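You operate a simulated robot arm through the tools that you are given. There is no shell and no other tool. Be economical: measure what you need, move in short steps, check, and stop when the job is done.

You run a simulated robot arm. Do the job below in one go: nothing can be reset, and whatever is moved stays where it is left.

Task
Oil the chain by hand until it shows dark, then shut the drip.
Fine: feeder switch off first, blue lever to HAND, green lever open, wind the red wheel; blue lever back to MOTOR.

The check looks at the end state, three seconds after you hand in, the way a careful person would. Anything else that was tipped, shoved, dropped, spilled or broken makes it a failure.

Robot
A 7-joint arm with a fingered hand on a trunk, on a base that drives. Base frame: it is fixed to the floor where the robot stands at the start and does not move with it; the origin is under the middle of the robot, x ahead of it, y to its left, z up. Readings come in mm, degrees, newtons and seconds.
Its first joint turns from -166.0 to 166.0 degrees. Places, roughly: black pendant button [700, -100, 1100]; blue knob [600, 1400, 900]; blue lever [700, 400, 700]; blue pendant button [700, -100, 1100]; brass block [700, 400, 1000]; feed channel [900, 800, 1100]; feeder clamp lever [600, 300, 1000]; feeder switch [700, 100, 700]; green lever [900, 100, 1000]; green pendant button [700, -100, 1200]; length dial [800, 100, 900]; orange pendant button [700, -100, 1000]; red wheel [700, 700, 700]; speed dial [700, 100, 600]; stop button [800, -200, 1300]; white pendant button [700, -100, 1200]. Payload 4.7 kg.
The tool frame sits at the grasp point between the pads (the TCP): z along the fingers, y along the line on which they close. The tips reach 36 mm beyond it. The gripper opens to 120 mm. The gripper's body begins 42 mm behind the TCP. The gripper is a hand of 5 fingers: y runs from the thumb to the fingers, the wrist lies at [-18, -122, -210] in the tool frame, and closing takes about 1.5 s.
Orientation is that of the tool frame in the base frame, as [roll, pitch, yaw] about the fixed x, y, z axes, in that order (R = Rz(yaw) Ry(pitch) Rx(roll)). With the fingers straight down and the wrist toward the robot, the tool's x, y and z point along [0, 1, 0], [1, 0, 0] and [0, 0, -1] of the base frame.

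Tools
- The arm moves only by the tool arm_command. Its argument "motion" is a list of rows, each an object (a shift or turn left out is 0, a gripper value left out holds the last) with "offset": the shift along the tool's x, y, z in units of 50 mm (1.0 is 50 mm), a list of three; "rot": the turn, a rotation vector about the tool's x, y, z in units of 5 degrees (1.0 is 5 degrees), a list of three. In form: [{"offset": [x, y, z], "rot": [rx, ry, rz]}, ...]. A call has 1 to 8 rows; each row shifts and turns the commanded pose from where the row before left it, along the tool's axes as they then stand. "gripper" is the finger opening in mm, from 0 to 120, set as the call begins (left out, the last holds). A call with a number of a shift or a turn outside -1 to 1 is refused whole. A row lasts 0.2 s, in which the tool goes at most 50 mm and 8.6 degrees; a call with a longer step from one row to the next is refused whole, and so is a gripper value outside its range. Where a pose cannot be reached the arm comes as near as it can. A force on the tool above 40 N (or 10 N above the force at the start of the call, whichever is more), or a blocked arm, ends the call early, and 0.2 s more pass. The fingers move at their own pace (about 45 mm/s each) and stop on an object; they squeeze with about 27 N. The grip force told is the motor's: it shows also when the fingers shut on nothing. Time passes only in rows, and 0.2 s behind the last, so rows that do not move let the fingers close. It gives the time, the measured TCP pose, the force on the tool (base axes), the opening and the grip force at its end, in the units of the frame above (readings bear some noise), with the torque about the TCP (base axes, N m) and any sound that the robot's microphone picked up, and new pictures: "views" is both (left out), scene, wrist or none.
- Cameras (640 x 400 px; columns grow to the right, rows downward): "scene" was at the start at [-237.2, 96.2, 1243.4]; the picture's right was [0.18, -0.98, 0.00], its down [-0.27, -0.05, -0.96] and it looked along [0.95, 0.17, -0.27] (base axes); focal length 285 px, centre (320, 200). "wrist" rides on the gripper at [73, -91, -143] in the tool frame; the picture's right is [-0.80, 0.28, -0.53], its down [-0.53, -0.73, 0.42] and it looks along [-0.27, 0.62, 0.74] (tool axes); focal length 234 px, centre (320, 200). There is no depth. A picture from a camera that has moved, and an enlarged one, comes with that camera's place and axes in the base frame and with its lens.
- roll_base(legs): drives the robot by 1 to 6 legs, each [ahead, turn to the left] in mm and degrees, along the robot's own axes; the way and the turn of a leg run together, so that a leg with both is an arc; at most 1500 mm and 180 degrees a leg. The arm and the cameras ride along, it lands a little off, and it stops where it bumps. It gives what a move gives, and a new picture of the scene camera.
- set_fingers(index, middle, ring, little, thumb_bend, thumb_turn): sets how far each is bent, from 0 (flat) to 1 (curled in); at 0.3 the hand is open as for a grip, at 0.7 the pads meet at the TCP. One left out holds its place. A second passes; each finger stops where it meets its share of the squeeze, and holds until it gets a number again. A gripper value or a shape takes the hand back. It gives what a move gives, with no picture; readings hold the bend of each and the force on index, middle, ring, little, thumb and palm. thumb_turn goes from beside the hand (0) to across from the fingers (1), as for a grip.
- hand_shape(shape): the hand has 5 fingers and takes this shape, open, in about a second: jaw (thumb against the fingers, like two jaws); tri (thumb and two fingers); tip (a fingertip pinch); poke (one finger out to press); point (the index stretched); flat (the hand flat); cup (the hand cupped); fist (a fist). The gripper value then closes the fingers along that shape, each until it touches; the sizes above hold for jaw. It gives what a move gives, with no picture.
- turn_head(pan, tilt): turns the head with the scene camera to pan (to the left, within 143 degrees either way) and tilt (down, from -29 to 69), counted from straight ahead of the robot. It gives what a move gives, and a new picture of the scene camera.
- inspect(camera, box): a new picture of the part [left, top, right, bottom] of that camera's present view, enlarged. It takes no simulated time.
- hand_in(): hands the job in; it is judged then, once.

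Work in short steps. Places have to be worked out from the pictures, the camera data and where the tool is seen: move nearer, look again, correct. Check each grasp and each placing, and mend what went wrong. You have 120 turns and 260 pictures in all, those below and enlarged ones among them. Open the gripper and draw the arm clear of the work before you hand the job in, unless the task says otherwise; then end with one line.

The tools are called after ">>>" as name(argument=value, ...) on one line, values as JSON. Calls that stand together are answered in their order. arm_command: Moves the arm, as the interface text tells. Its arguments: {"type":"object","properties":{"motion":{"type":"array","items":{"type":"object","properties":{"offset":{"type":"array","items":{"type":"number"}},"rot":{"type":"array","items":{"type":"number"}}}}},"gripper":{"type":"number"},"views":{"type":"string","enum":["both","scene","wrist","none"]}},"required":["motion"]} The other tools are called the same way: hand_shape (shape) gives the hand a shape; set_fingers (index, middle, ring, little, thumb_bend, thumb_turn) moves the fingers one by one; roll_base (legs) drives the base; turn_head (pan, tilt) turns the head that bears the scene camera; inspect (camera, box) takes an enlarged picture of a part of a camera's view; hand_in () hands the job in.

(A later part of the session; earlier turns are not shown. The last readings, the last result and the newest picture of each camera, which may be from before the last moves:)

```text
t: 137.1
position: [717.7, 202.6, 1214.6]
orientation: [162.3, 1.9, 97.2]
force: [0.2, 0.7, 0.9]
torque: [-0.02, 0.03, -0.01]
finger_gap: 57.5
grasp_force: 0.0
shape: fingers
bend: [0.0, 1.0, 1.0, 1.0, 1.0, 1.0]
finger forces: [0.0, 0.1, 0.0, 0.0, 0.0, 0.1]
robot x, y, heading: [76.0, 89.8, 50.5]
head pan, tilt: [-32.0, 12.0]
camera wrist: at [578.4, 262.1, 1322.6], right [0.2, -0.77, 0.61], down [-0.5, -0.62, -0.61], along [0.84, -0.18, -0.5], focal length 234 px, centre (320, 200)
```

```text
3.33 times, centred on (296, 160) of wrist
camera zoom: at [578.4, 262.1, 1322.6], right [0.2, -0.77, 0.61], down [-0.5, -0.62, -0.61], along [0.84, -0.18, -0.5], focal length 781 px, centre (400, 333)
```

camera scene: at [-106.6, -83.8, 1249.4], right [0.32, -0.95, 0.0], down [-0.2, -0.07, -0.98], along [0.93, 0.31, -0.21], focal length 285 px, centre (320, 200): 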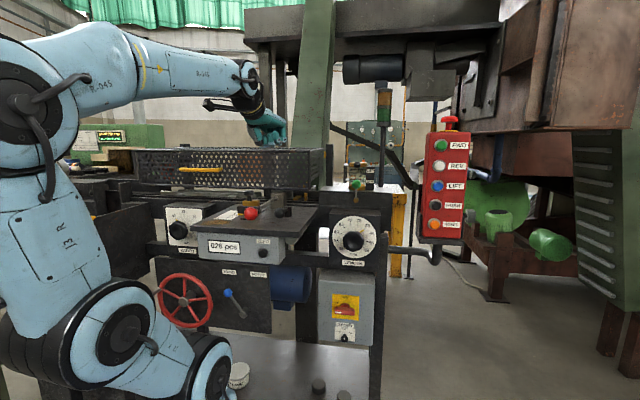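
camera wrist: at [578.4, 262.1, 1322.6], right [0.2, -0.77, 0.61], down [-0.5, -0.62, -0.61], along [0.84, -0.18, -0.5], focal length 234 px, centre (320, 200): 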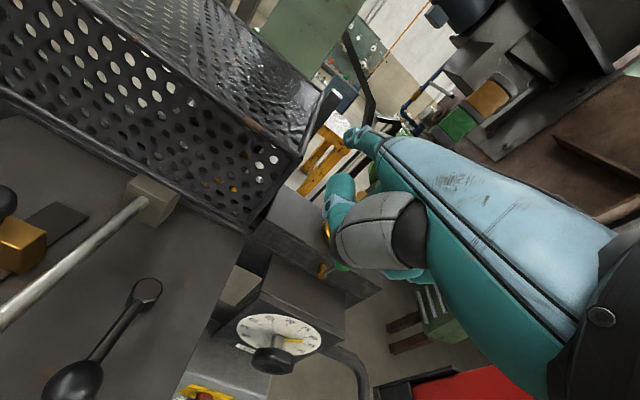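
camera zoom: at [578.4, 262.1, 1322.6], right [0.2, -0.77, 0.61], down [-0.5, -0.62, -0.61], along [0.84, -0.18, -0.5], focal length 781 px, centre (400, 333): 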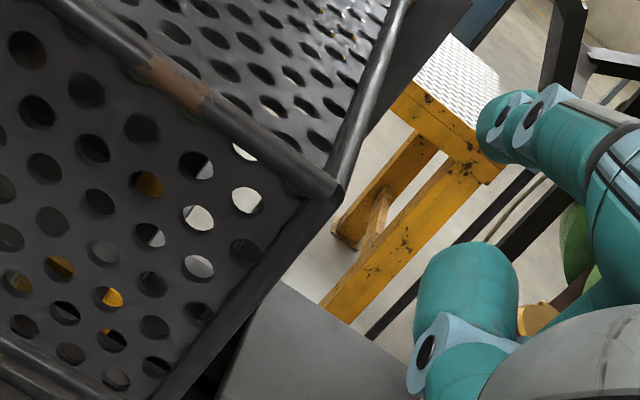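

The guard hides the slot from above; the best view is from the earlier low pose. I turn back to that orientation and go to the pose in front of the green lever.

>>> arm_command(motion=[{"rot": [-1, 0, 0]}, {"rot": [-1, 0, 0]}, {"rot": [-1, 0, 0]}, {"rot": [-1, 0, 0]}, {"rot": [-1, 0, 0]}, {"rot": [-1, 0, 0]}, {"rot": [0, -0.51, 0.47]}, {"rot": [0, -0.51, 0.47]}], views="none")

>>> set_fingers(index=0.25)

>>> arm_command(motion=[{"offset": [-0.465, -0.605, 0.32]}, {"offset": [-0.465, -0.605, 0.32]}, {"offset": [-0.465, -0.605, 0.32]}, {"offset": [-0.465, -0.605, 0.32]}], views="wrist")

>>> inspect(camera="wrist", box=[40, 70, 232, 190])

>>> inspect(camera="wrist", box=[200, 110, 392, 230])

```text
t: 138.8
position: [718.4, 201.6, 1215.7]
orientation: [132.0, 1.7, 90.0]
force: [0.3, 0.2, 0.2]
torque: [0.02, 0.0, -0.01]
finger_gap: 57.4
grasp_force: 0.1
shape: fingers
bend: [0.0, 1.0, 1.0, 1.0, 1.0, 1.0]
finger forces: [0.1, 0.0, 0.0, 0.0, 0.0, 0.0]
robot x, y, heading: [75.4, 86.4, 50.3]
head pan, tilt: [-32.0, 12.0]
```

```text
t: 139.8
position: [718.0, 203.8, 1216.1]
orientation: [132.1, 1.7, 90.1]
force: [0.7, 1.1, -0.1]
torque: [0.01, -0.02, 0.0]
finger_gap: 38.0
grasp_force: 0.1
shape: fingers
bend: [0.24, 1.0, 1.0, 1.0, 1.0, 1.0]
finger forces: [0.1, 0.0, 0.0, 0.0, 0.0, 0.0]
robot x, y, heading: [76.7, 92.6, 50.6]
head pan, tilt: [-32.0, 12.0]
```

```text
t: 140.8
position: [683.8, 104.7, 1084.3]
orientation: [132.1, 1.9, 90.0]
force: [-0.7, 0.4, -0.2]
torque: [0.02, 0.02, -0.01]
finger_gap: 38.2
grasp_force: 0.1
shape: fingers
bend: [0.25, 1.0, 1.0, 1.0, 1.0, 1.0]
finger forces: [0.0, 0.0, 0.0, 0.0, 0.1, 0.0]
robot x, y, heading: [73.0, 90.9, 50.4]
head pan, tilt: [-32.0, 12.0]
camera wrist: at [515.8, 178.8, 1112.6], right [-0.2, -0.79, 0.58], down [-0.18, -0.56, -0.81], along [0.96, -0.27, -0.03], focal length 234 px, centre (320, 200)
```

wrist: 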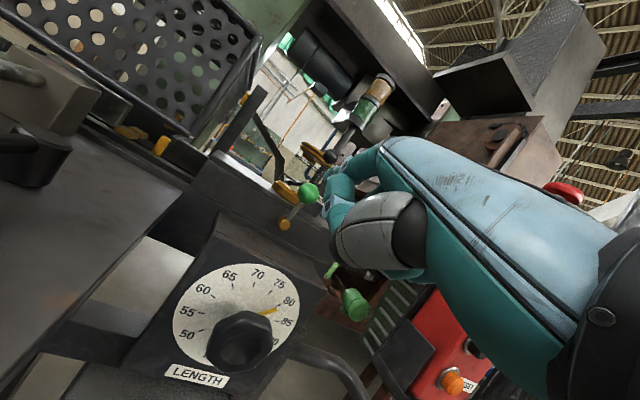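

```text
3.33 times, centred on (136, 130) of wrist
camera zoom: at [515.8, 178.8, 1112.6], right [-0.2, -0.79, 0.58], down [-0.18, -0.56, -0.81], along [0.96, -0.27, -0.03], focal length 781 px, centre (933, 433)
```

zoom: 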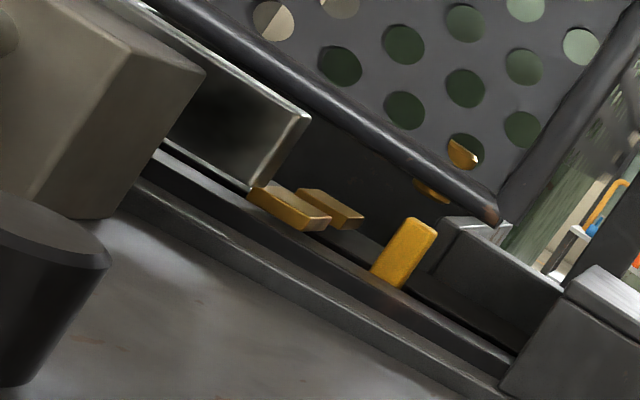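

```text
3.33 times, centred on (296, 170) of wrist
camera zoom: at [515.8, 178.8, 1112.6], right [-0.2, -0.79, 0.58], down [-0.18, -0.56, -0.81], along [0.96, -0.27, -0.03], focal length 781 px, centre (400, 300)
```

zoom: 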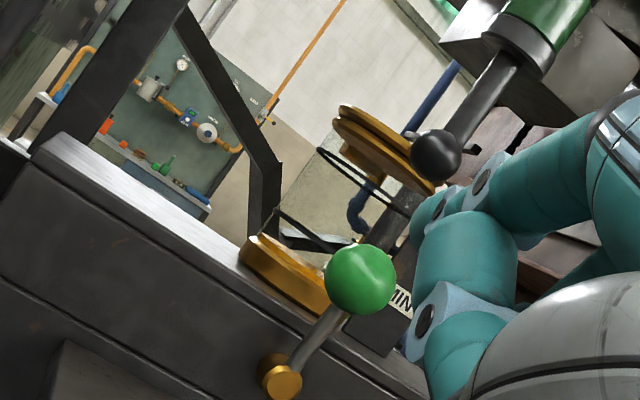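

The oil glass is empty now. I zoom further into the slot to see the chain itself.

>>> inspect(camera="wrist", box=[120, 128, 200, 178])

>>> inspect(camera="wrist", box=[80, 105, 144, 145])

```text
8.00 times, centred on (160, 153) of wrist
camera zoom: at [515.8, 178.8, 1112.6], right [-0.2, -0.79, 0.58], down [-0.18, -0.56, -0.81], along [0.96, -0.27, -0.03], focal length 1873 px, centre (1600, 576)
```

zoom: 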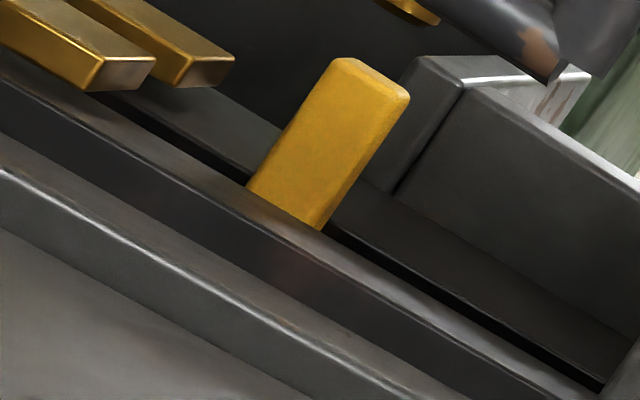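

```text
10.00 times, centred on (112, 125) of wrist
camera zoom: at [515.8, 178.8, 1112.6], right [-0.2, -0.79, 0.58], down [-0.18, -0.56, -0.81], along [0.96, -0.27, -0.03], focal length 2342 px, centre (2400, 950)
```

zoom: 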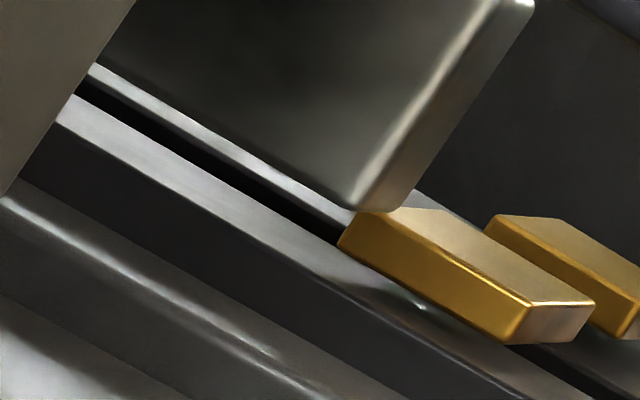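

I position the finger left of the upright green lever, ready to shut it, and then look at the slot from there.

>>> arm_command(motion=[{"offset": [0.32, -0.27, 0.46]}, {"offset": [0.32, -0.27, 0.46]}, {"offset": [0, 0.375, 0.415]}, {"offset": [0, 0.375, 0.415]}, {"offset": [0, 0.375, 0.415]}], views="wrist")

>>> inspect(camera="wrist", box=[200, 60, 392, 180])

>>> inspect(camera="wrist", box=[0, 60, 160, 160])

```text
t: 142.1
position: [783.8, 135.8, 1033.4]
orientation: [132.2, 1.8, 90.2]
force: [0.7, 0.3, 1.5]
torque: [-0.01, 0.0, 0.0]
finger_gap: 38.1
grasp_force: 0.1
shape: fingers
bend: [0.25, 1.0, 1.0, 1.0, 1.0, 1.0]
finger forces: [0.1, 0.0, 0.0, 0.0, 0.1, 0.0]
robot x, y, heading: [75.2, 88.3, 50.5]
head pan, tilt: [-32.0, 12.0]
camera wrist: at [615.8, 209.5, 1060.7], right [-0.2, -0.79, 0.58], down [-0.18, -0.56, -0.81], along [0.96, -0.27, -0.03], focal length 234 px, centre (320, 200)
```

wrist: 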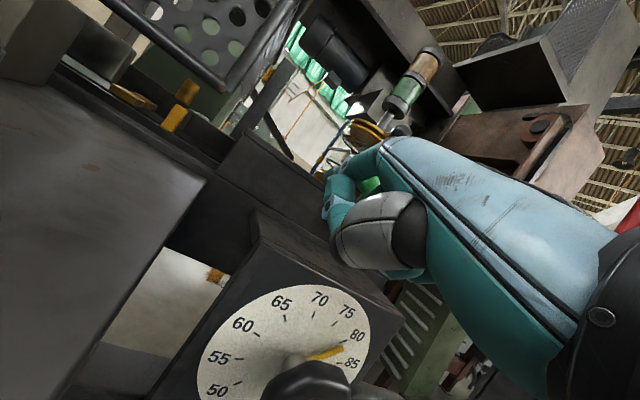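

```text
3.33 times, centred on (296, 120) of wrist
camera zoom: at [615.8, 209.5, 1060.7], right [-0.2, -0.79, 0.58], down [-0.18, -0.56, -0.81], along [0.96, -0.27, -0.03], focal length 781 px, centre (400, 467)
```

zoom: 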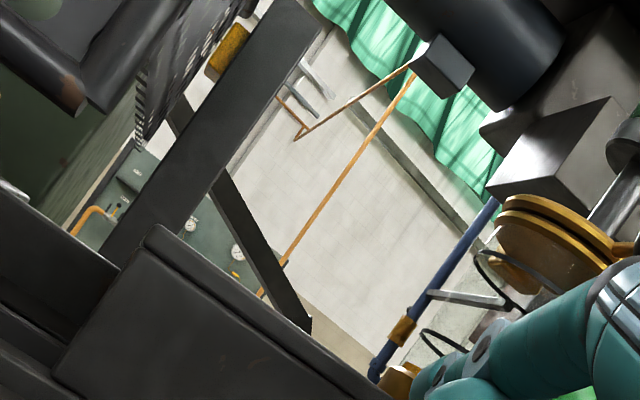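

```text
4.00 times, centred on (80, 110) of wrist
camera zoom: at [615.8, 209.5, 1060.7], right [-0.2, -0.79, 0.58], down [-0.18, -0.56, -0.81], along [0.96, -0.27, -0.03], focal length 937 px, centre (1280, 560)
```

zoom: 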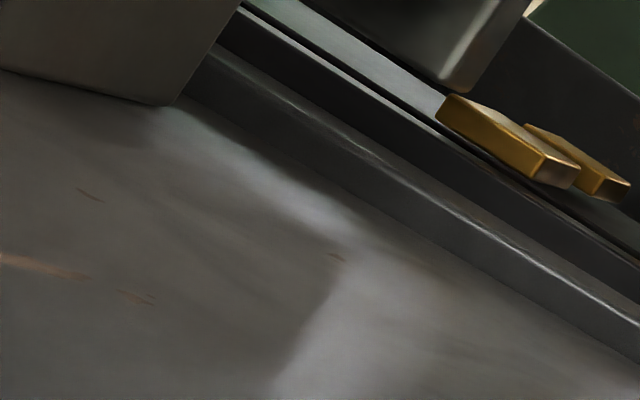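

There is a brownish part seen through the opening under the beam; I zoom on it, it could be the chain's return run.

>>> inspect(camera="wrist", box=[160, 230, 272, 300])

>>> inspect(camera="scene", box=[290, 200, 418, 280])

>>> turn_head(pan=-20, tilt=20)

```text
5.71 times, centred on (216, 265) of wrist
camera zoom: at [615.8, 209.5, 1060.7], right [-0.2, -0.79, 0.58], down [-0.18, -0.56, -0.81], along [0.96, -0.27, -0.03], focal length 1338 px, centre (914, -171)
```

zoom: 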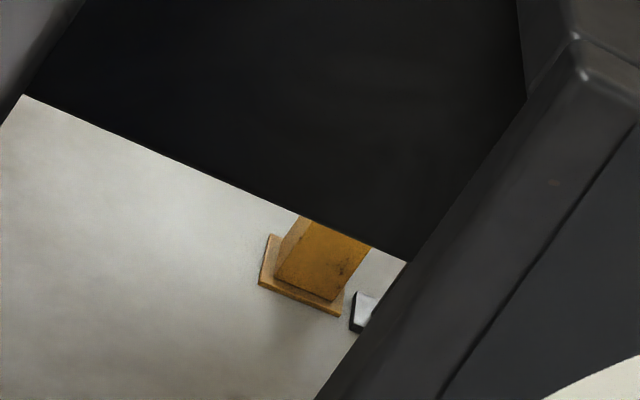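

```text
5.00 times, centred on (354, 240) of scene
camera zoom: at [-106.5, -83.9, 1249.4], right [0.32, -0.95, 0.0], down [-0.2, -0.07, -0.98], along [0.93, 0.31, -0.21], focal length 1427 px, centre (150, 0)
```

zoom: 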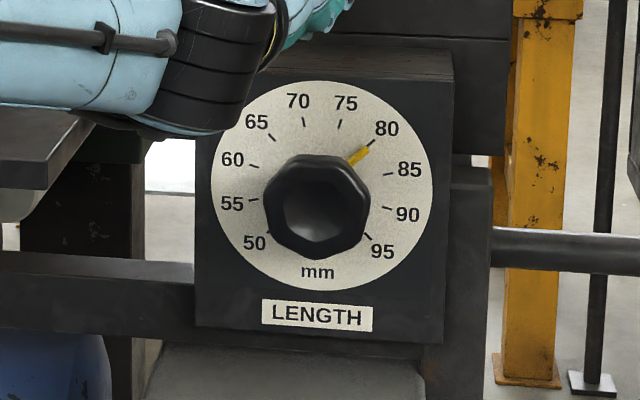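

```text
t: 142.8
position: [784.4, 136.2, 1032.5]
orientation: [132.1, 1.8, 90.0]
force: [-0.3, -1.1, -0.6]
torque: [-0.02, 0.0, 0.03]
finger_gap: 38.0
grasp_force: 0.2
shape: fingers
bend: [0.25, 1.0, 1.0, 1.0, 1.0, 1.0]
finger forces: [0.1, 0.1, 0.0, 0.1, 0.1, 0.1]
robot x, y, heading: [75.5, 90.6, 50.4]
head pan, tilt: [-20.0, 20.0]
camera scene: at [-114.6, -66.2, 1236.4], right [0.51, -0.86, 0.0], down [-0.29, -0.17, -0.94], along [0.81, 0.48, -0.34], focal length 285 px, centre (320, 200)
```

scene: 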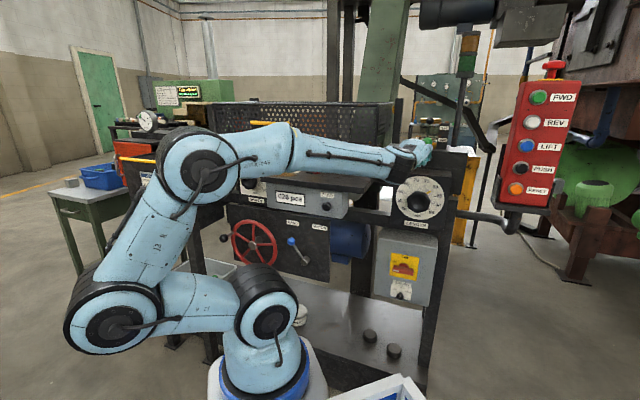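

That is only a background post. I zoom hard into the slot from this closer spot.

>>> inspect(camera="wrist", box=[166, 112, 230, 152])

>>> inspect(camera="wrist", box=[60, 50, 124, 90])

```text
10.00 times, centred on (198, 132) of wrist
camera zoom: at [615.4, 209.3, 1060.7], right [-0.2, -0.79, 0.58], down [-0.18, -0.56, -0.81], along [0.96, -0.27, -0.03], focal length 2342 px, centre (1540, 880)
```

zoom: 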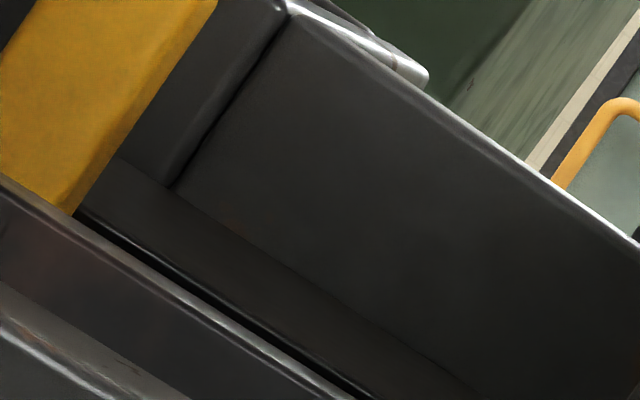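

```text
10.00 times, centred on (92, 70) of wrist
camera zoom: at [615.4, 209.3, 1060.7], right [-0.2, -0.79, 0.58], down [-0.18, -0.56, -0.81], along [0.96, -0.27, -0.03], focal length 2342 px, centre (2600, 1500)
```

zoom: 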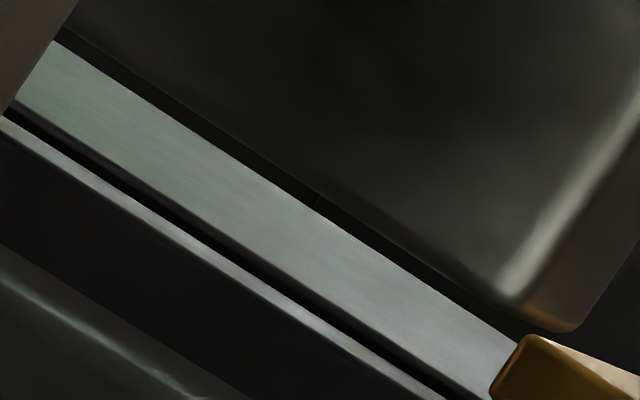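

The slot's depth cannot be seen from here. The glass is empty, so I shut the drip now: pushing the lever right and down along its arc.

>>> arm_command(motion=[{"offset": [-0.38, 0.074, -0.067]}, {"offset": [-0.36, 0.03, -0.027]}, {"offset": [-0.32, -0.104, 0.094]}, {"offset": [-0.22, -0.208, 0.188]}, {"offset": [0, -0.09, 0.08]}, {"offset": [0, 0, 0]}], views="wrist")

>>> inspect(camera="wrist", box=[200, 90, 456, 250])

```text
t: 144.2
position: [783.3, 71.8, 1014.6]
orientation: [132.1, 1.7, 90.0]
force: [-0.2, 0.1, -0.4]
torque: [0.03, -0.02, 0.02]
finger_gap: 38.3
grasp_force: 0.1
shape: fingers
bend: [0.25, 1.0, 1.0, 1.0, 1.0, 1.0]
finger forces: [0.0, 0.1, 0.0, 0.0, 0.0, 0.0]
robot x, y, heading: [76.2, 88.0, 50.6]
head pan, tilt: [-20.0, 20.0]
camera wrist: at [615.5, 144.8, 1042.2], right [-0.2, -0.79, 0.58], down [-0.18, -0.56, -0.81], along [0.96, -0.27, -0.03], focal length 234 px, centre (320, 200)
```

wrist: 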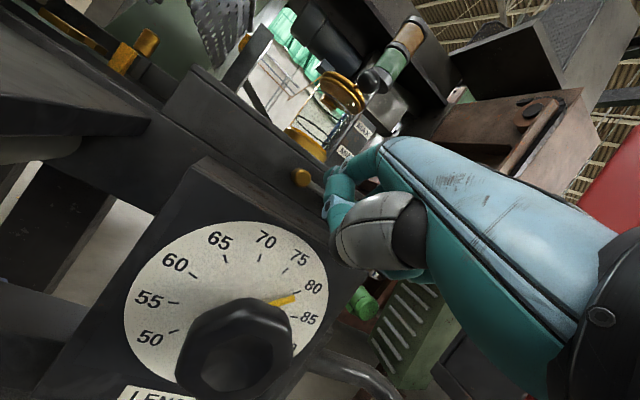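

```text
2.50 times, centred on (328, 170) of wrist
camera zoom: at [615.5, 144.8, 1042.2], right [-0.2, -0.79, 0.58], down [-0.18, -0.56, -0.81], along [0.96, -0.27, -0.03], focal length 585 px, centre (300, 275)
```

zoom: 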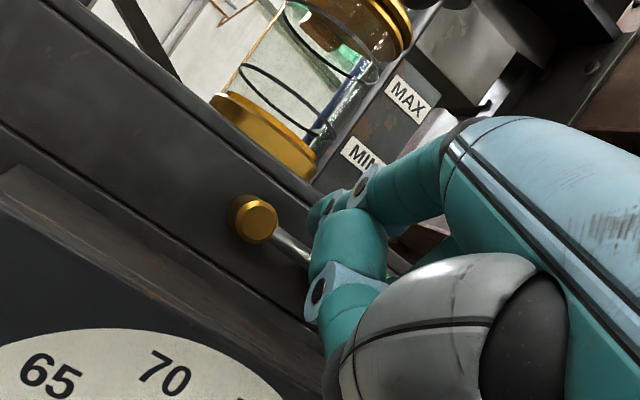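

The stem is horizontal again: shut. I withdraw straight back and verify with the scene camera.

>>> arm_command(motion=[{"offset": [0, 0.05, -0.05]}, {"offset": [0, -0.5, -0.55]}, {"offset": [0, -0.6, -0.67]}, {"offset": [0, -0.5, -0.8]}, {"offset": [0, 0, -0.9]}, {"offset": [0, 0.2, -0.9]}], views="both")

>>> inspect(camera="scene", box=[390, 110, 486, 170])

```text
t: 145.6
position: [594.8, 72.0, 1094.1]
orientation: [132.3, 1.7, 90.0]
force: [-1.1, 0.4, -0.1]
torque: [0.01, 0.0, 0.02]
finger_gap: 38.1
grasp_force: 0.1
shape: fingers
bend: [0.25, 1.0, 1.0, 1.0, 1.0, 1.0]
finger forces: [0.1, 0.0, 0.0, 0.0, 0.0, 0.0]
robot x, y, heading: [74.1, 91.6, 50.4]
head pan, tilt: [-20.0, 20.0]
camera scene: at [-114.6, -66.2, 1236.4], right [0.51, -0.86, 0.0], down [-0.29, -0.17, -0.94], along [0.81, 0.48, -0.34], focal length 285 px, centre (320, 200)
camera wrist: at [427.3, 145.9, 1122.0], right [-0.2, -0.79, 0.58], down [-0.18, -0.56, -0.81], along [0.96, -0.27, -0.03], focal length 234 px, centre (320, 200)
```

scene: 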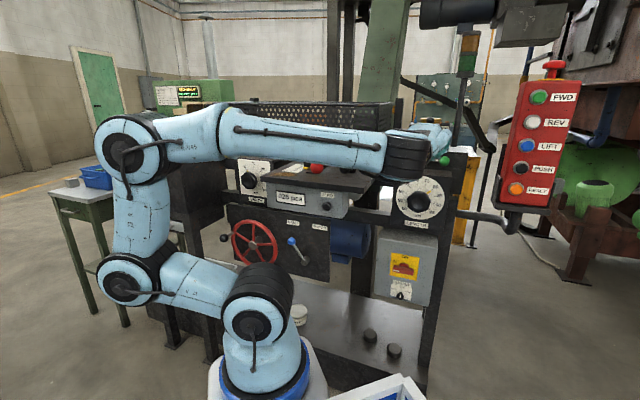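
wrist: 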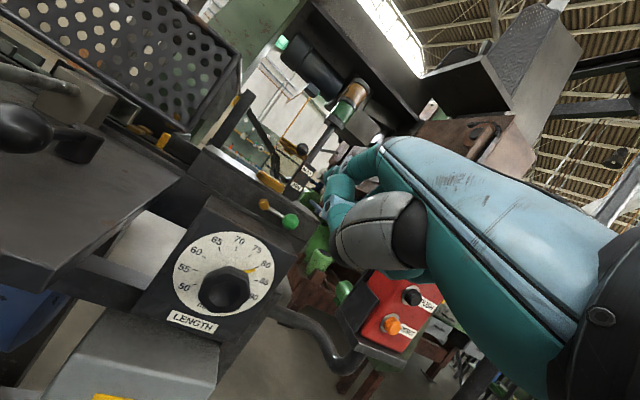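

```text
6.67 times, centred on (438, 140) of scene
camera zoom: at [-114.6, -66.2, 1236.4], right [0.51, -0.86, 0.0], down [-0.29, -0.17, -0.94], along [0.81, 0.48, -0.34], focal length 1903 px, centre (-467, 600)
```

zoom: 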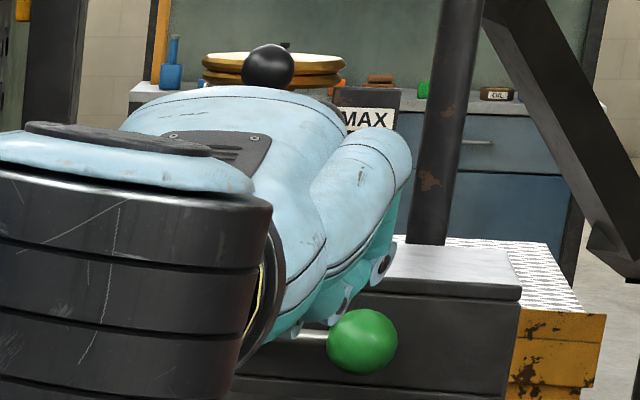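

Drip shut. Now I check the chain in the feed channel at its open left end from above: up first, then left over the desk.

>>> arm_command(motion=[{"offset": [0, 0.64, -0.58]}, {"offset": [0, 0.64, -0.58]}, {"offset": [0.3, 0.64, -0.58]}, {"offset": [0.92, 0.1, 0.1]}, {"offset": [0.92, 0.1, 0.1]}, {"offset": [0.92, 0.1, 0.1]}, {"offset": [0.92, 0.1, 0.1]}, {"offset": [0.92, 0.1, 0.1]}], views="none")

>>> arm_command(motion=[{"offset": [0.85, 0.1, 0.1], "rot": [1, 0, 0]}, {"offset": [0.85, 0.05, 0.1], "rot": [1, 0, 0]}, {"offset": [0.85, 0, 0.1], "rot": [1, 0, 0]}, {"offset": [0.85, 0, 0.1], "rot": [1, 0, 0]}, {"offset": [0.85, 0, 0], "rot": [1, 0, 0]}, {"offset": [0.85, 0, 0], "rot": [1, 0, 0]}, {"offset": [0.85, 0, 0], "rot": [1, 0, 0]}, {"rot": [1, 0, 0]}], views="wrist")

```text
t: 147.4
position: [626.6, 309.5, 1214.3]
orientation: [133.6, -1.9, 90.7]
force: [0.8, -1.3, -0.2]
torque: [0.0, -0.02, 0.13]
finger_gap: 37.9
grasp_force: 0.0
shape: fingers
bend: [0.25, 1.0, 1.0, 1.0, 1.0, 1.0]
finger forces: [0.0, 0.1, 0.0, 0.0, 0.0, 0.0]
out of reach, approached as far as the arm can: row 8
robot x, y, heading: [74.1, 94.0, 50.5]
head pan, tilt: [-20.0, 20.0]
```

```text
t: 149.2
position: [642.6, 602.9, 1194.5]
orientation: [172.1, 1.7, 90.1]
force: [-0.3, 0.2, 0.1]
torque: [-0.02, -0.01, 0.02]
finger_gap: 38.2
grasp_force: 0.0
shape: fingers
bend: [0.25, 1.0, 1.0, 1.0, 1.0, 1.0]
finger forces: [0.0, 0.1, 0.1, 0.1, 0.0, 0.1]
robot x, y, heading: [72.3, 90.2, 50.5]
head pan, tilt: [-20.0, 20.0]
camera wrist: at [532.2, 679.7, 1322.7], right [0.21, -0.79, 0.58], down [-0.67, -0.55, -0.5], along [0.72, -0.28, -0.64], focal length 234 px, centre (320, 200)
```

wrist: 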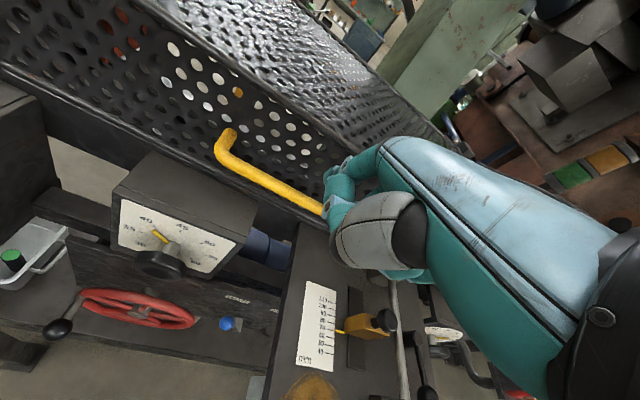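

I go further left to see the open end of the channel beyond the guard.

>>> arm_command(motion=[{"offset": [0.8, 0.2, 0]}, {"offset": [0.8, 0.2, 0]}, {"offset": [0.8, 0.2, 0]}, {"offset": [0.8, 0.2, 0]}], views="wrist")

>>> inspect(camera="wrist", box=[0, 0, 240, 150])

```text
t: 150.2
position: [680.8, 763.6, 1195.0]
orientation: [172.2, 1.8, 90.2]
force: [-28.8, -12.6, -2.5]
torque: [-0.03, 0.23, -0.52]
finger_gap: 28.7
grasp_force: 22.1
shape: fingers
bend: [0.42, 1.0, 1.0, 1.0, 0.98, 1.0]
finger forces: [44.5, 0.0, 0.0, 0.0, 0.0, 0.1]
robot x, y, heading: [77.3, 91.6, 50.6]
head pan, tilt: [-20.0, 20.0]
camera wrist: at [569.0, 840.1, 1323.2], right [0.21, -0.79, 0.58], down [-0.67, -0.55, -0.5], along [0.72, -0.28, -0.64], focal length 234 px, centre (320, 200)
```

wrist: 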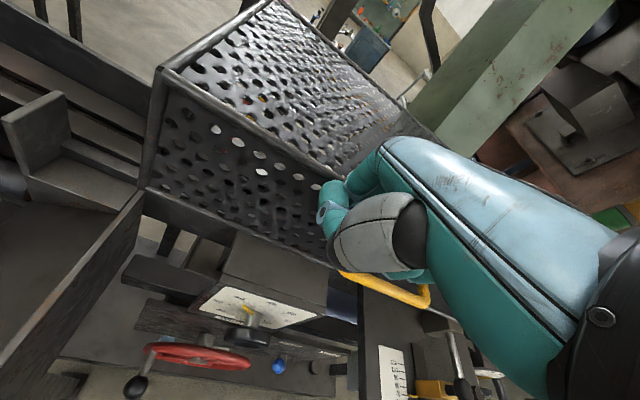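

```text
2.67 times, centred on (120, 75) of wrist
camera zoom: at [569.0, 840.1, 1323.2], right [0.21, -0.79, 0.58], down [-0.67, -0.55, -0.5], along [0.72, -0.28, -0.64], focal length 624 px, centre (853, 533)
```

zoom: 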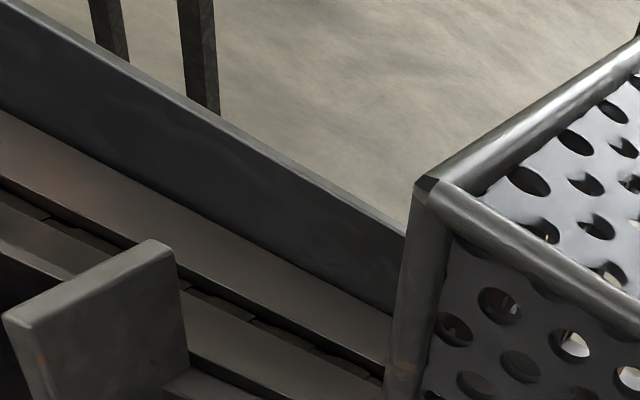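

The index finger is pressing on the guard: I back off at once, then look at the slot where chain links are visible.

>>> arm_command(motion=[{"offset": [0, -0.7, 0.05]}, {"offset": [0.2, -0.7, -0.2]}, {"offset": [0.3, 0, 0]}], views="wrist")

>>> inspect(camera="wrist", box=[0, 20, 160, 120])

>>> inspect(camera="wrist", box=[60, 60, 140, 110])

```text
t: 151.0
position: [611.9, 786.4, 1193.5]
orientation: [172.1, 1.6, 89.9]
force: [-0.1, -0.5, 0.6]
torque: [0.01, 0.0, -0.06]
finger_gap: 37.5
grasp_force: 0.2
shape: fingers
bend: [0.25, 1.0, 1.0, 1.0, 0.99, 1.0]
finger forces: [0.1, 0.1, 0.0, 0.0, 0.1, 0.0]
robot x, y, heading: [77.3, 89.2, 50.5]
head pan, tilt: [-20.0, 20.0]
camera wrist: at [501.1, 863.9, 1321.1], right [0.21, -0.79, 0.58], down [-0.67, -0.55, -0.5], along [0.72, -0.28, -0.64], focal length 234 px, centre (320, 200)
```

wrist: 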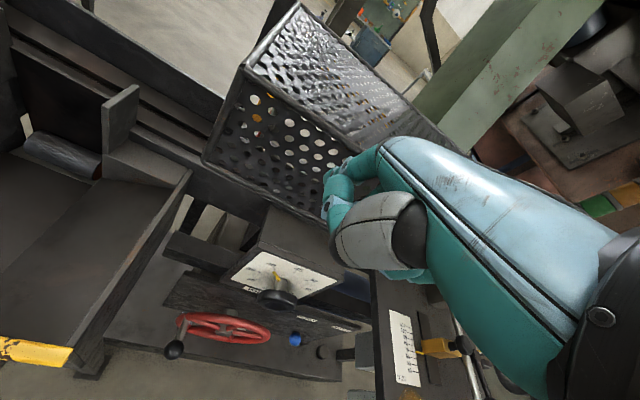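

```text
4.00 times, centred on (80, 70) of wrist
camera zoom: at [501.1, 863.9, 1321.1], right [0.21, -0.79, 0.58], down [-0.67, -0.55, -0.5], along [0.72, -0.28, -0.64], focal length 937 px, centre (1280, 720)
```

zoom: 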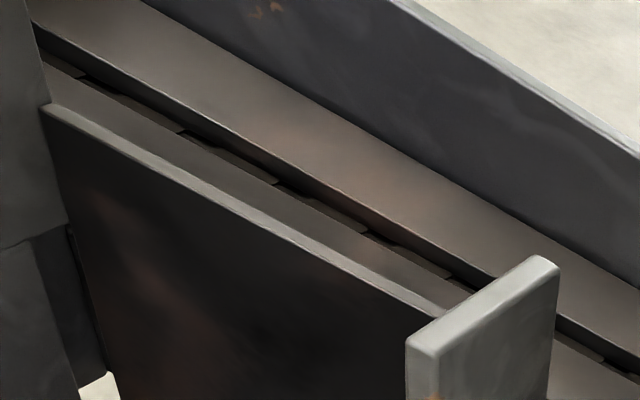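

```text
8.00 times, centred on (100, 85) of wrist
camera zoom: at [501.1, 863.9, 1321.1], right [0.21, -0.79, 0.58], down [-0.67, -0.55, -0.5], along [0.72, -0.28, -0.64], focal length 1873 px, centre (2080, 1120)
```

zoom: 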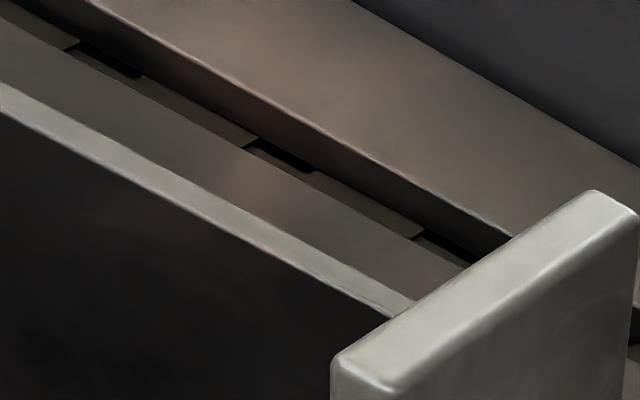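

Chain links are visible in the slot. I zoom more to judge their colour along its length.

>>> inspect(camera="wrist", box=[6, 26, 70, 66])

>>> inspect(camera="wrist", box=[120, 85, 232, 155])

```text
10.00 times, centred on (38, 46) of wrist
camera zoom: at [501.1, 863.9, 1321.1], right [0.21, -0.79, 0.58], down [-0.67, -0.55, -0.5], along [0.72, -0.28, -0.64], focal length 2342 px, centre (3140, 1740)
```

zoom: 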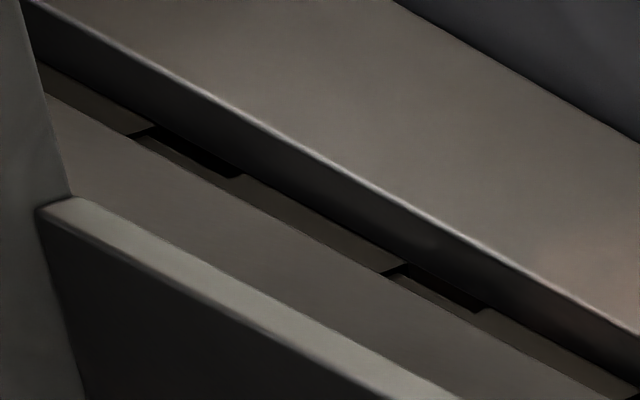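

```text
5.71 times, centred on (176, 120) of wrist
camera zoom: at [501.1, 863.9, 1321.1], right [0.21, -0.79, 0.58], down [-0.67, -0.55, -0.5], along [0.72, -0.28, -0.64], focal length 1338 px, centre (1143, 657)
```

zoom: 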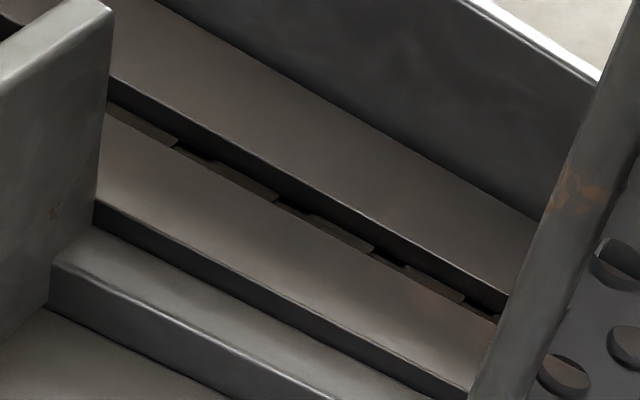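

The links look uniformly dark and all the oil went on while winding ~2.5 turns. Now the blue lever back to MOTOR: I retreat, pitch the hand back and come down in front of the panel.

>>> arm_command(motion=[{"offset": [-0.48, -0.67, -0.1]}, {"offset": [-0.48, -0.67, -0.1]}, {"offset": [-0.48, -0.67, -0.1]}, {"offset": [-0.48, -0.67, -0.1]}, {"offset": [-0.48, -0.67, -0.1]}, {"rot": [-1, 0, 0]}, {"rot": [-1, 0, 0]}, {"rot": [-1, 0, 0]}], views="none")

>>> arm_command(motion=[{"rot": [-1, 0, 0]}, {"rot": [-1, 0, 0]}, {"rot": [-1, 0, 0]}, {"rot": [-1, 0, 0]}, {"rot": [-1, 0, 0]}, {"offset": [0, -0.695, 0.63]}, {"offset": [0, -0.695, 0.63]}, {"offset": [0, -0.695, 0.63]}], views="none")

>>> arm_command(motion=[{"offset": [0, -0.695, 0.63]}, {"offset": [0, -0.695, 0.63]}, {"offset": [0, -0.695, 0.63]}, {"offset": [-0.2, -0.695, 0.63]}, {"offset": [-0.3, -0.695, 0.63]}, {"offset": [-0.4, -0.6, 0.55]}, {"offset": [-0.4, -0.6, 0.55]}, {"offset": [-0.4, -0.2, 0.2]}], views="both")

```text
t: 152.8
position: [443.1, 666.4, 1198.3]
orientation: [157.0, 1.8, 90.0]
force: [0.3, 0.7, 0.0]
torque: [0.03, 0.03, -0.01]
finger_gap: 37.6
grasp_force: 0.1
shape: fingers
bend: [0.25, 1.0, 1.0, 1.0, 0.99, 1.0]
finger forces: [0.1, 0.1, 0.1, 0.0, 0.0, 0.1]
robot x, y, heading: [76.0, 88.5, 50.4]
head pan, tilt: [-20.0, 20.0]
```

```text
t: 154.6
position: [442.2, 662.3, 1056.6]
orientation: [132.1, 1.7, 90.1]
force: [0.1, -0.1, 0.6]
torque: [-0.03, 0.0, 0.03]
finger_gap: 37.4
grasp_force: 0.0
shape: fingers
bend: [0.25, 1.0, 1.0, 1.0, 0.99, 1.0]
finger forces: [0.0, 0.1, 0.1, 0.1, 0.0, 0.1]
robot x, y, heading: [74.3, 91.4, 50.5]
head pan, tilt: [-20.0, 20.0]
```

```text
t: 156.4
position: [445.8, 568.3, 728.9]
orientation: [132.2, 1.8, 90.2]
force: [0.3, -0.6, -0.7]
torque: [-0.02, -0.02, -0.01]
finger_gap: 37.6
grasp_force: 0.1
shape: fingers
bend: [0.25, 1.0, 1.0, 1.0, 0.99, 1.0]
finger forces: [0.0, 0.0, 0.1, 0.0, 0.0, 0.0]
robot x, y, heading: [76.8, 90.1, 50.5]
head pan, tilt: [-20.0, 20.0]
camera scene: at [-114.7, -66.0, 1236.4], right [0.51, -0.86, 0.0], down [-0.29, -0.17, -0.94], along [0.81, 0.48, -0.34], focal length 285 px, centre (320, 200)
camera wrist: at [276.0, 641.4, 755.9], right [-0.2, -0.79, 0.58], down [-0.18, -0.56, -0.81], along [0.96, -0.27, -0.03], focal length 234 px, centre (320, 200)
```

scene: 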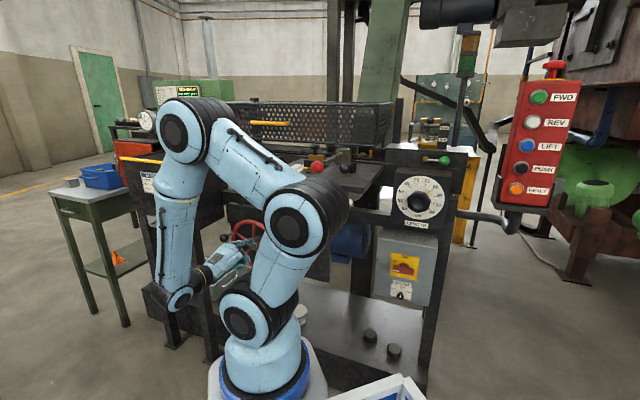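
wrist: 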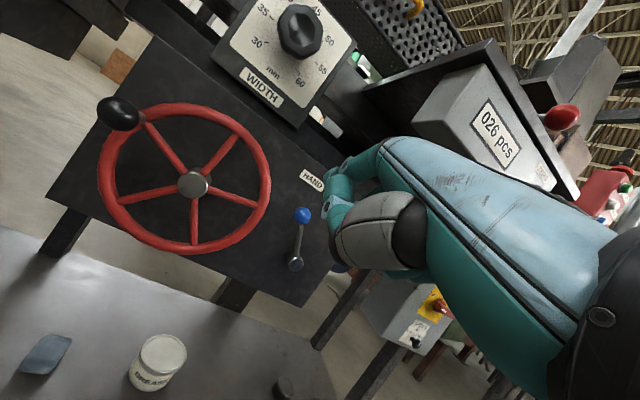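

Green lever is horizontal. I take one detailed look at glass, lever and guard from here before moving the blue lever.

>>> inspect(camera="scene", box=[400, 110, 480, 160])

>>> inspect(camera="scene", box=[220, 95, 420, 220])

```text
8.00 times, centred on (440, 135) of scene
camera zoom: at [-114.7, -66.0, 1236.4], right [0.51, -0.86, 0.0], down [-0.29, -0.17, -0.94], along [0.81, 0.48, -0.34], focal length 2283 px, centre (-640, 720)
```

zoom: 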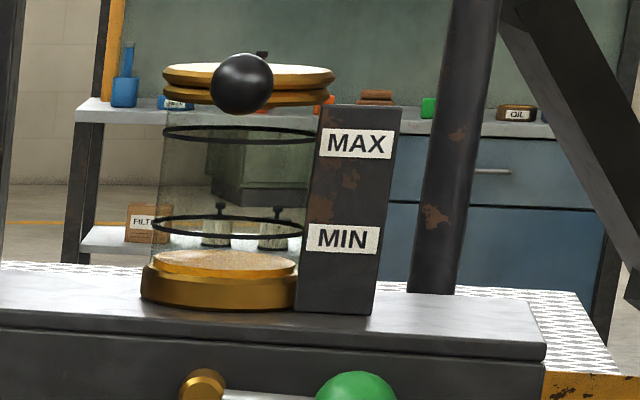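

```text
3.20 times, centred on (320, 158) of scene
camera zoom: at [-114.7, -66.0, 1236.4], right [0.51, -0.86, 0.0], down [-0.29, -0.17, -0.94], along [0.81, 0.48, -0.34], focal length 913 px, centre (320, 336)
```

zoom: 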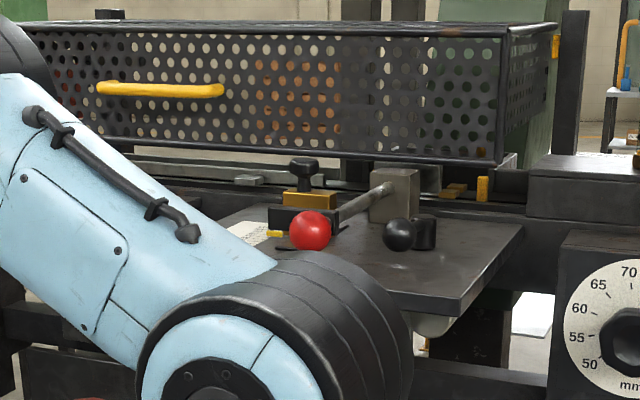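

Blue knob at (699,532,701), still HAND. I bring the finger between knob and wheel rim, left of the knob.

>>> arm_command(motion=[{"offset": [-0.04, 0.17, 0.87]}, {"offset": [-0.04, 0.17, 0.87]}, {"offset": [0, 0.17, 0.87]}, {"offset": [0, 0.32, 0.355]}, {"offset": [0, 0.32, 0.355]}, {"offset": [0, 0.32, 0.355]}, {"offset": [0, 0, 0]}], views="wrist")

>>> inspect(camera="wrist", box=[220, 100, 412, 220])

```text
t: 158.0
position: [631.1, 560.7, 659.3]
orientation: [132.2, 1.8, 90.2]
force: [-0.3, 0.1, 0.0]
torque: [0.0, 0.01, 0.04]
finger_gap: 37.5
grasp_force: 0.0
shape: fingers
bend: [0.25, 1.0, 1.0, 1.0, 0.99, 1.0]
finger forces: [0.1, 0.0, 0.0, 0.0, 0.1, 0.0]
robot x, y, heading: [79.8, 88.1, 50.4]
head pan, tilt: [-20.0, 20.0]
camera wrist: at [462.6, 634.9, 687.1], right [-0.2, -0.79, 0.58], down [-0.18, -0.56, -0.81], along [0.96, -0.27, -0.03], focal length 234 px, centre (320, 200)
```

wrist: 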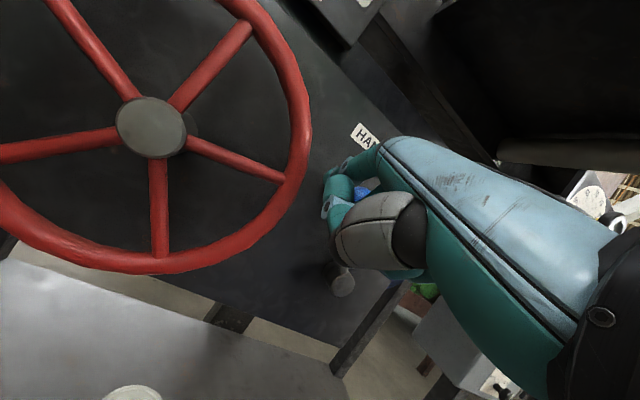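

```text
3.33 times, centred on (316, 160) of wrist
camera zoom: at [462.6, 634.9, 687.1], right [-0.2, -0.79, 0.58], down [-0.18, -0.56, -0.81], along [0.96, -0.27, -0.03], focal length 781 px, centre (333, 333)
```

zoom: 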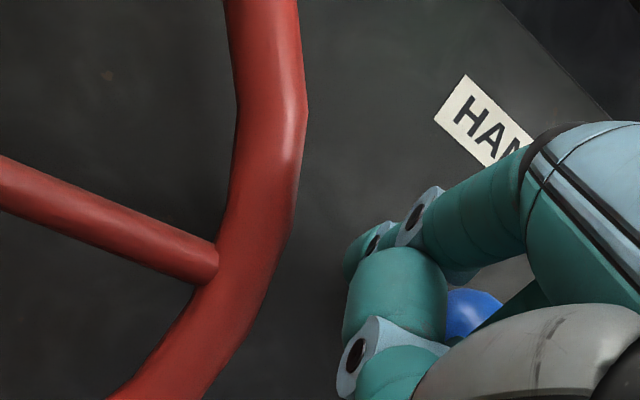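

Fingertip (705,573,708) is left of the knob. I push right toward MOTOR in small rows.

>>> arm_command(motion=[{"offset": [-0.38, 0, 0]}, {"offset": [-0.38, 0.04, -0.04]}, {"offset": [-0.38, 0.04, -0.04]}, {"offset": [-0.38, 0, 0]}, {"offset": [-0.38, -0.04, 0.04]}, {"offset": [-0.32, -0.04, 0.04]}, {"offset": [0, 0, 0]}], views="wrist")

```text
t: 159.6
position: [630.1, 450.6, 664.6]
orientation: [132.2, 1.8, 90.1]
force: [0.4, 0.6, -1.5]
torque: [-0.04, -0.02, 0.04]
finger_gap: 38.1
grasp_force: 0.1
shape: fingers
bend: [0.25, 1.0, 1.0, 1.0, 0.99, 1.0]
finger forces: [0.7, 0.0, 0.0, 0.1, 0.1, 0.0]
robot x, y, heading: [74.9, 89.0, 50.7]
head pan, tilt: [-20.0, 20.0]
camera wrist: at [462.0, 524.2, 691.2], right [-0.2, -0.79, 0.58], down [-0.18, -0.56, -0.81], along [0.96, -0.27, -0.03], focal length 234 px, centre (320, 200)
```

wrist: 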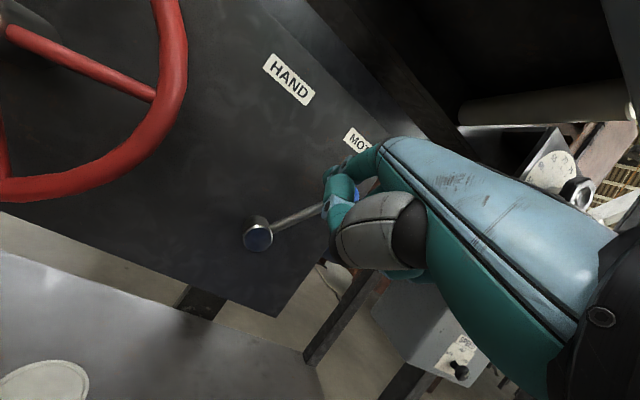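

The lever now tilts toward MOTOR. I withdraw and verify it.

>>> arm_command(motion=[{"offset": [0.15, 0, 0]}, {"offset": [0, -0.5, -0.55]}, {"offset": [0, -0.5, -0.55]}, {"offset": [0.3, -0.5, -0.55]}, {"offset": [0.7, -0.3, -0.3]}], views="both")

>>> inspect(camera="wrist", box=[180, 120, 372, 240])

```text
t: 160.8
position: [496.9, 506.2, 661.0]
orientation: [132.2, 1.8, 90.1]
force: [-0.5, 0.8, -0.8]
torque: [-0.02, -0.02, 0.0]
finger_gap: 38.2
grasp_force: 0.0
shape: fingers
bend: [0.25, 1.0, 1.0, 1.0, 0.99, 1.0]
finger forces: [0.1, 0.0, 0.0, 0.0, 0.0, 0.0]
robot x, y, heading: [77.7, 90.2, 50.6]
head pan, tilt: [-20.0, 20.0]
camera scene: at [-114.8, -66.0, 1236.4], right [0.51, -0.86, 0.0], down [-0.29, -0.17, -0.94], along [0.81, 0.48, -0.34], focal length 285 px, centre (320, 200)
camera wrist: at [328.9, 580.5, 688.0], right [-0.2, -0.79, 0.58], down [-0.18, -0.56, -0.81], along [0.96, -0.27, -0.03], focal length 234 px, centre (320, 200)
```

scene: 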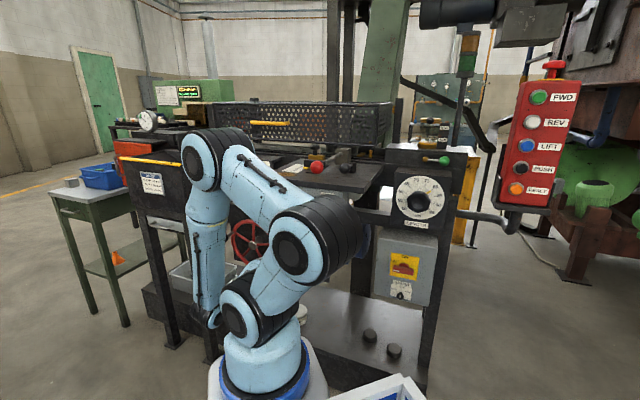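
wrist: 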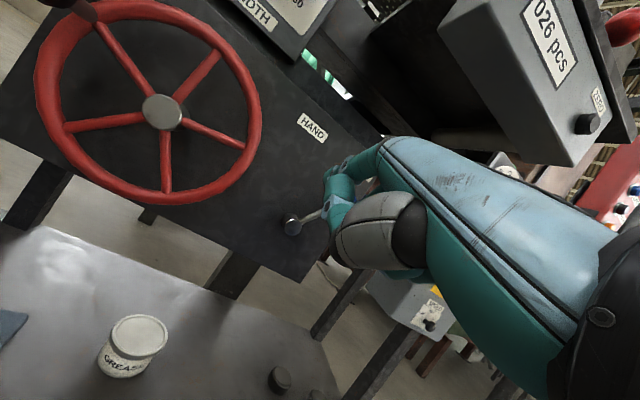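

```text
3.33 times, centred on (276, 180) of wrist
camera zoom: at [328.9, 580.5, 688.0], right [-0.2, -0.79, 0.58], down [-0.18, -0.56, -0.81], along [0.96, -0.27, -0.03], focal length 781 px, centre (467, 267)
```

zoom: 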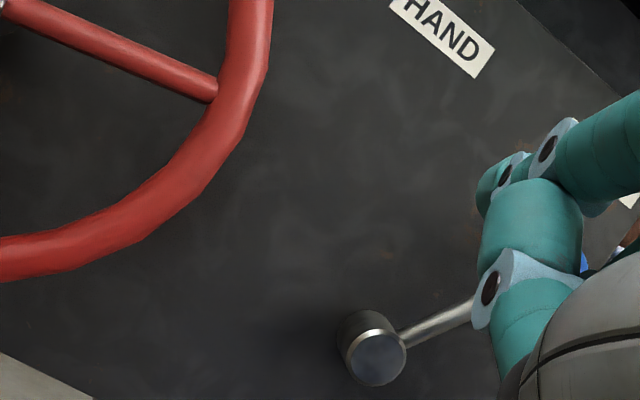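

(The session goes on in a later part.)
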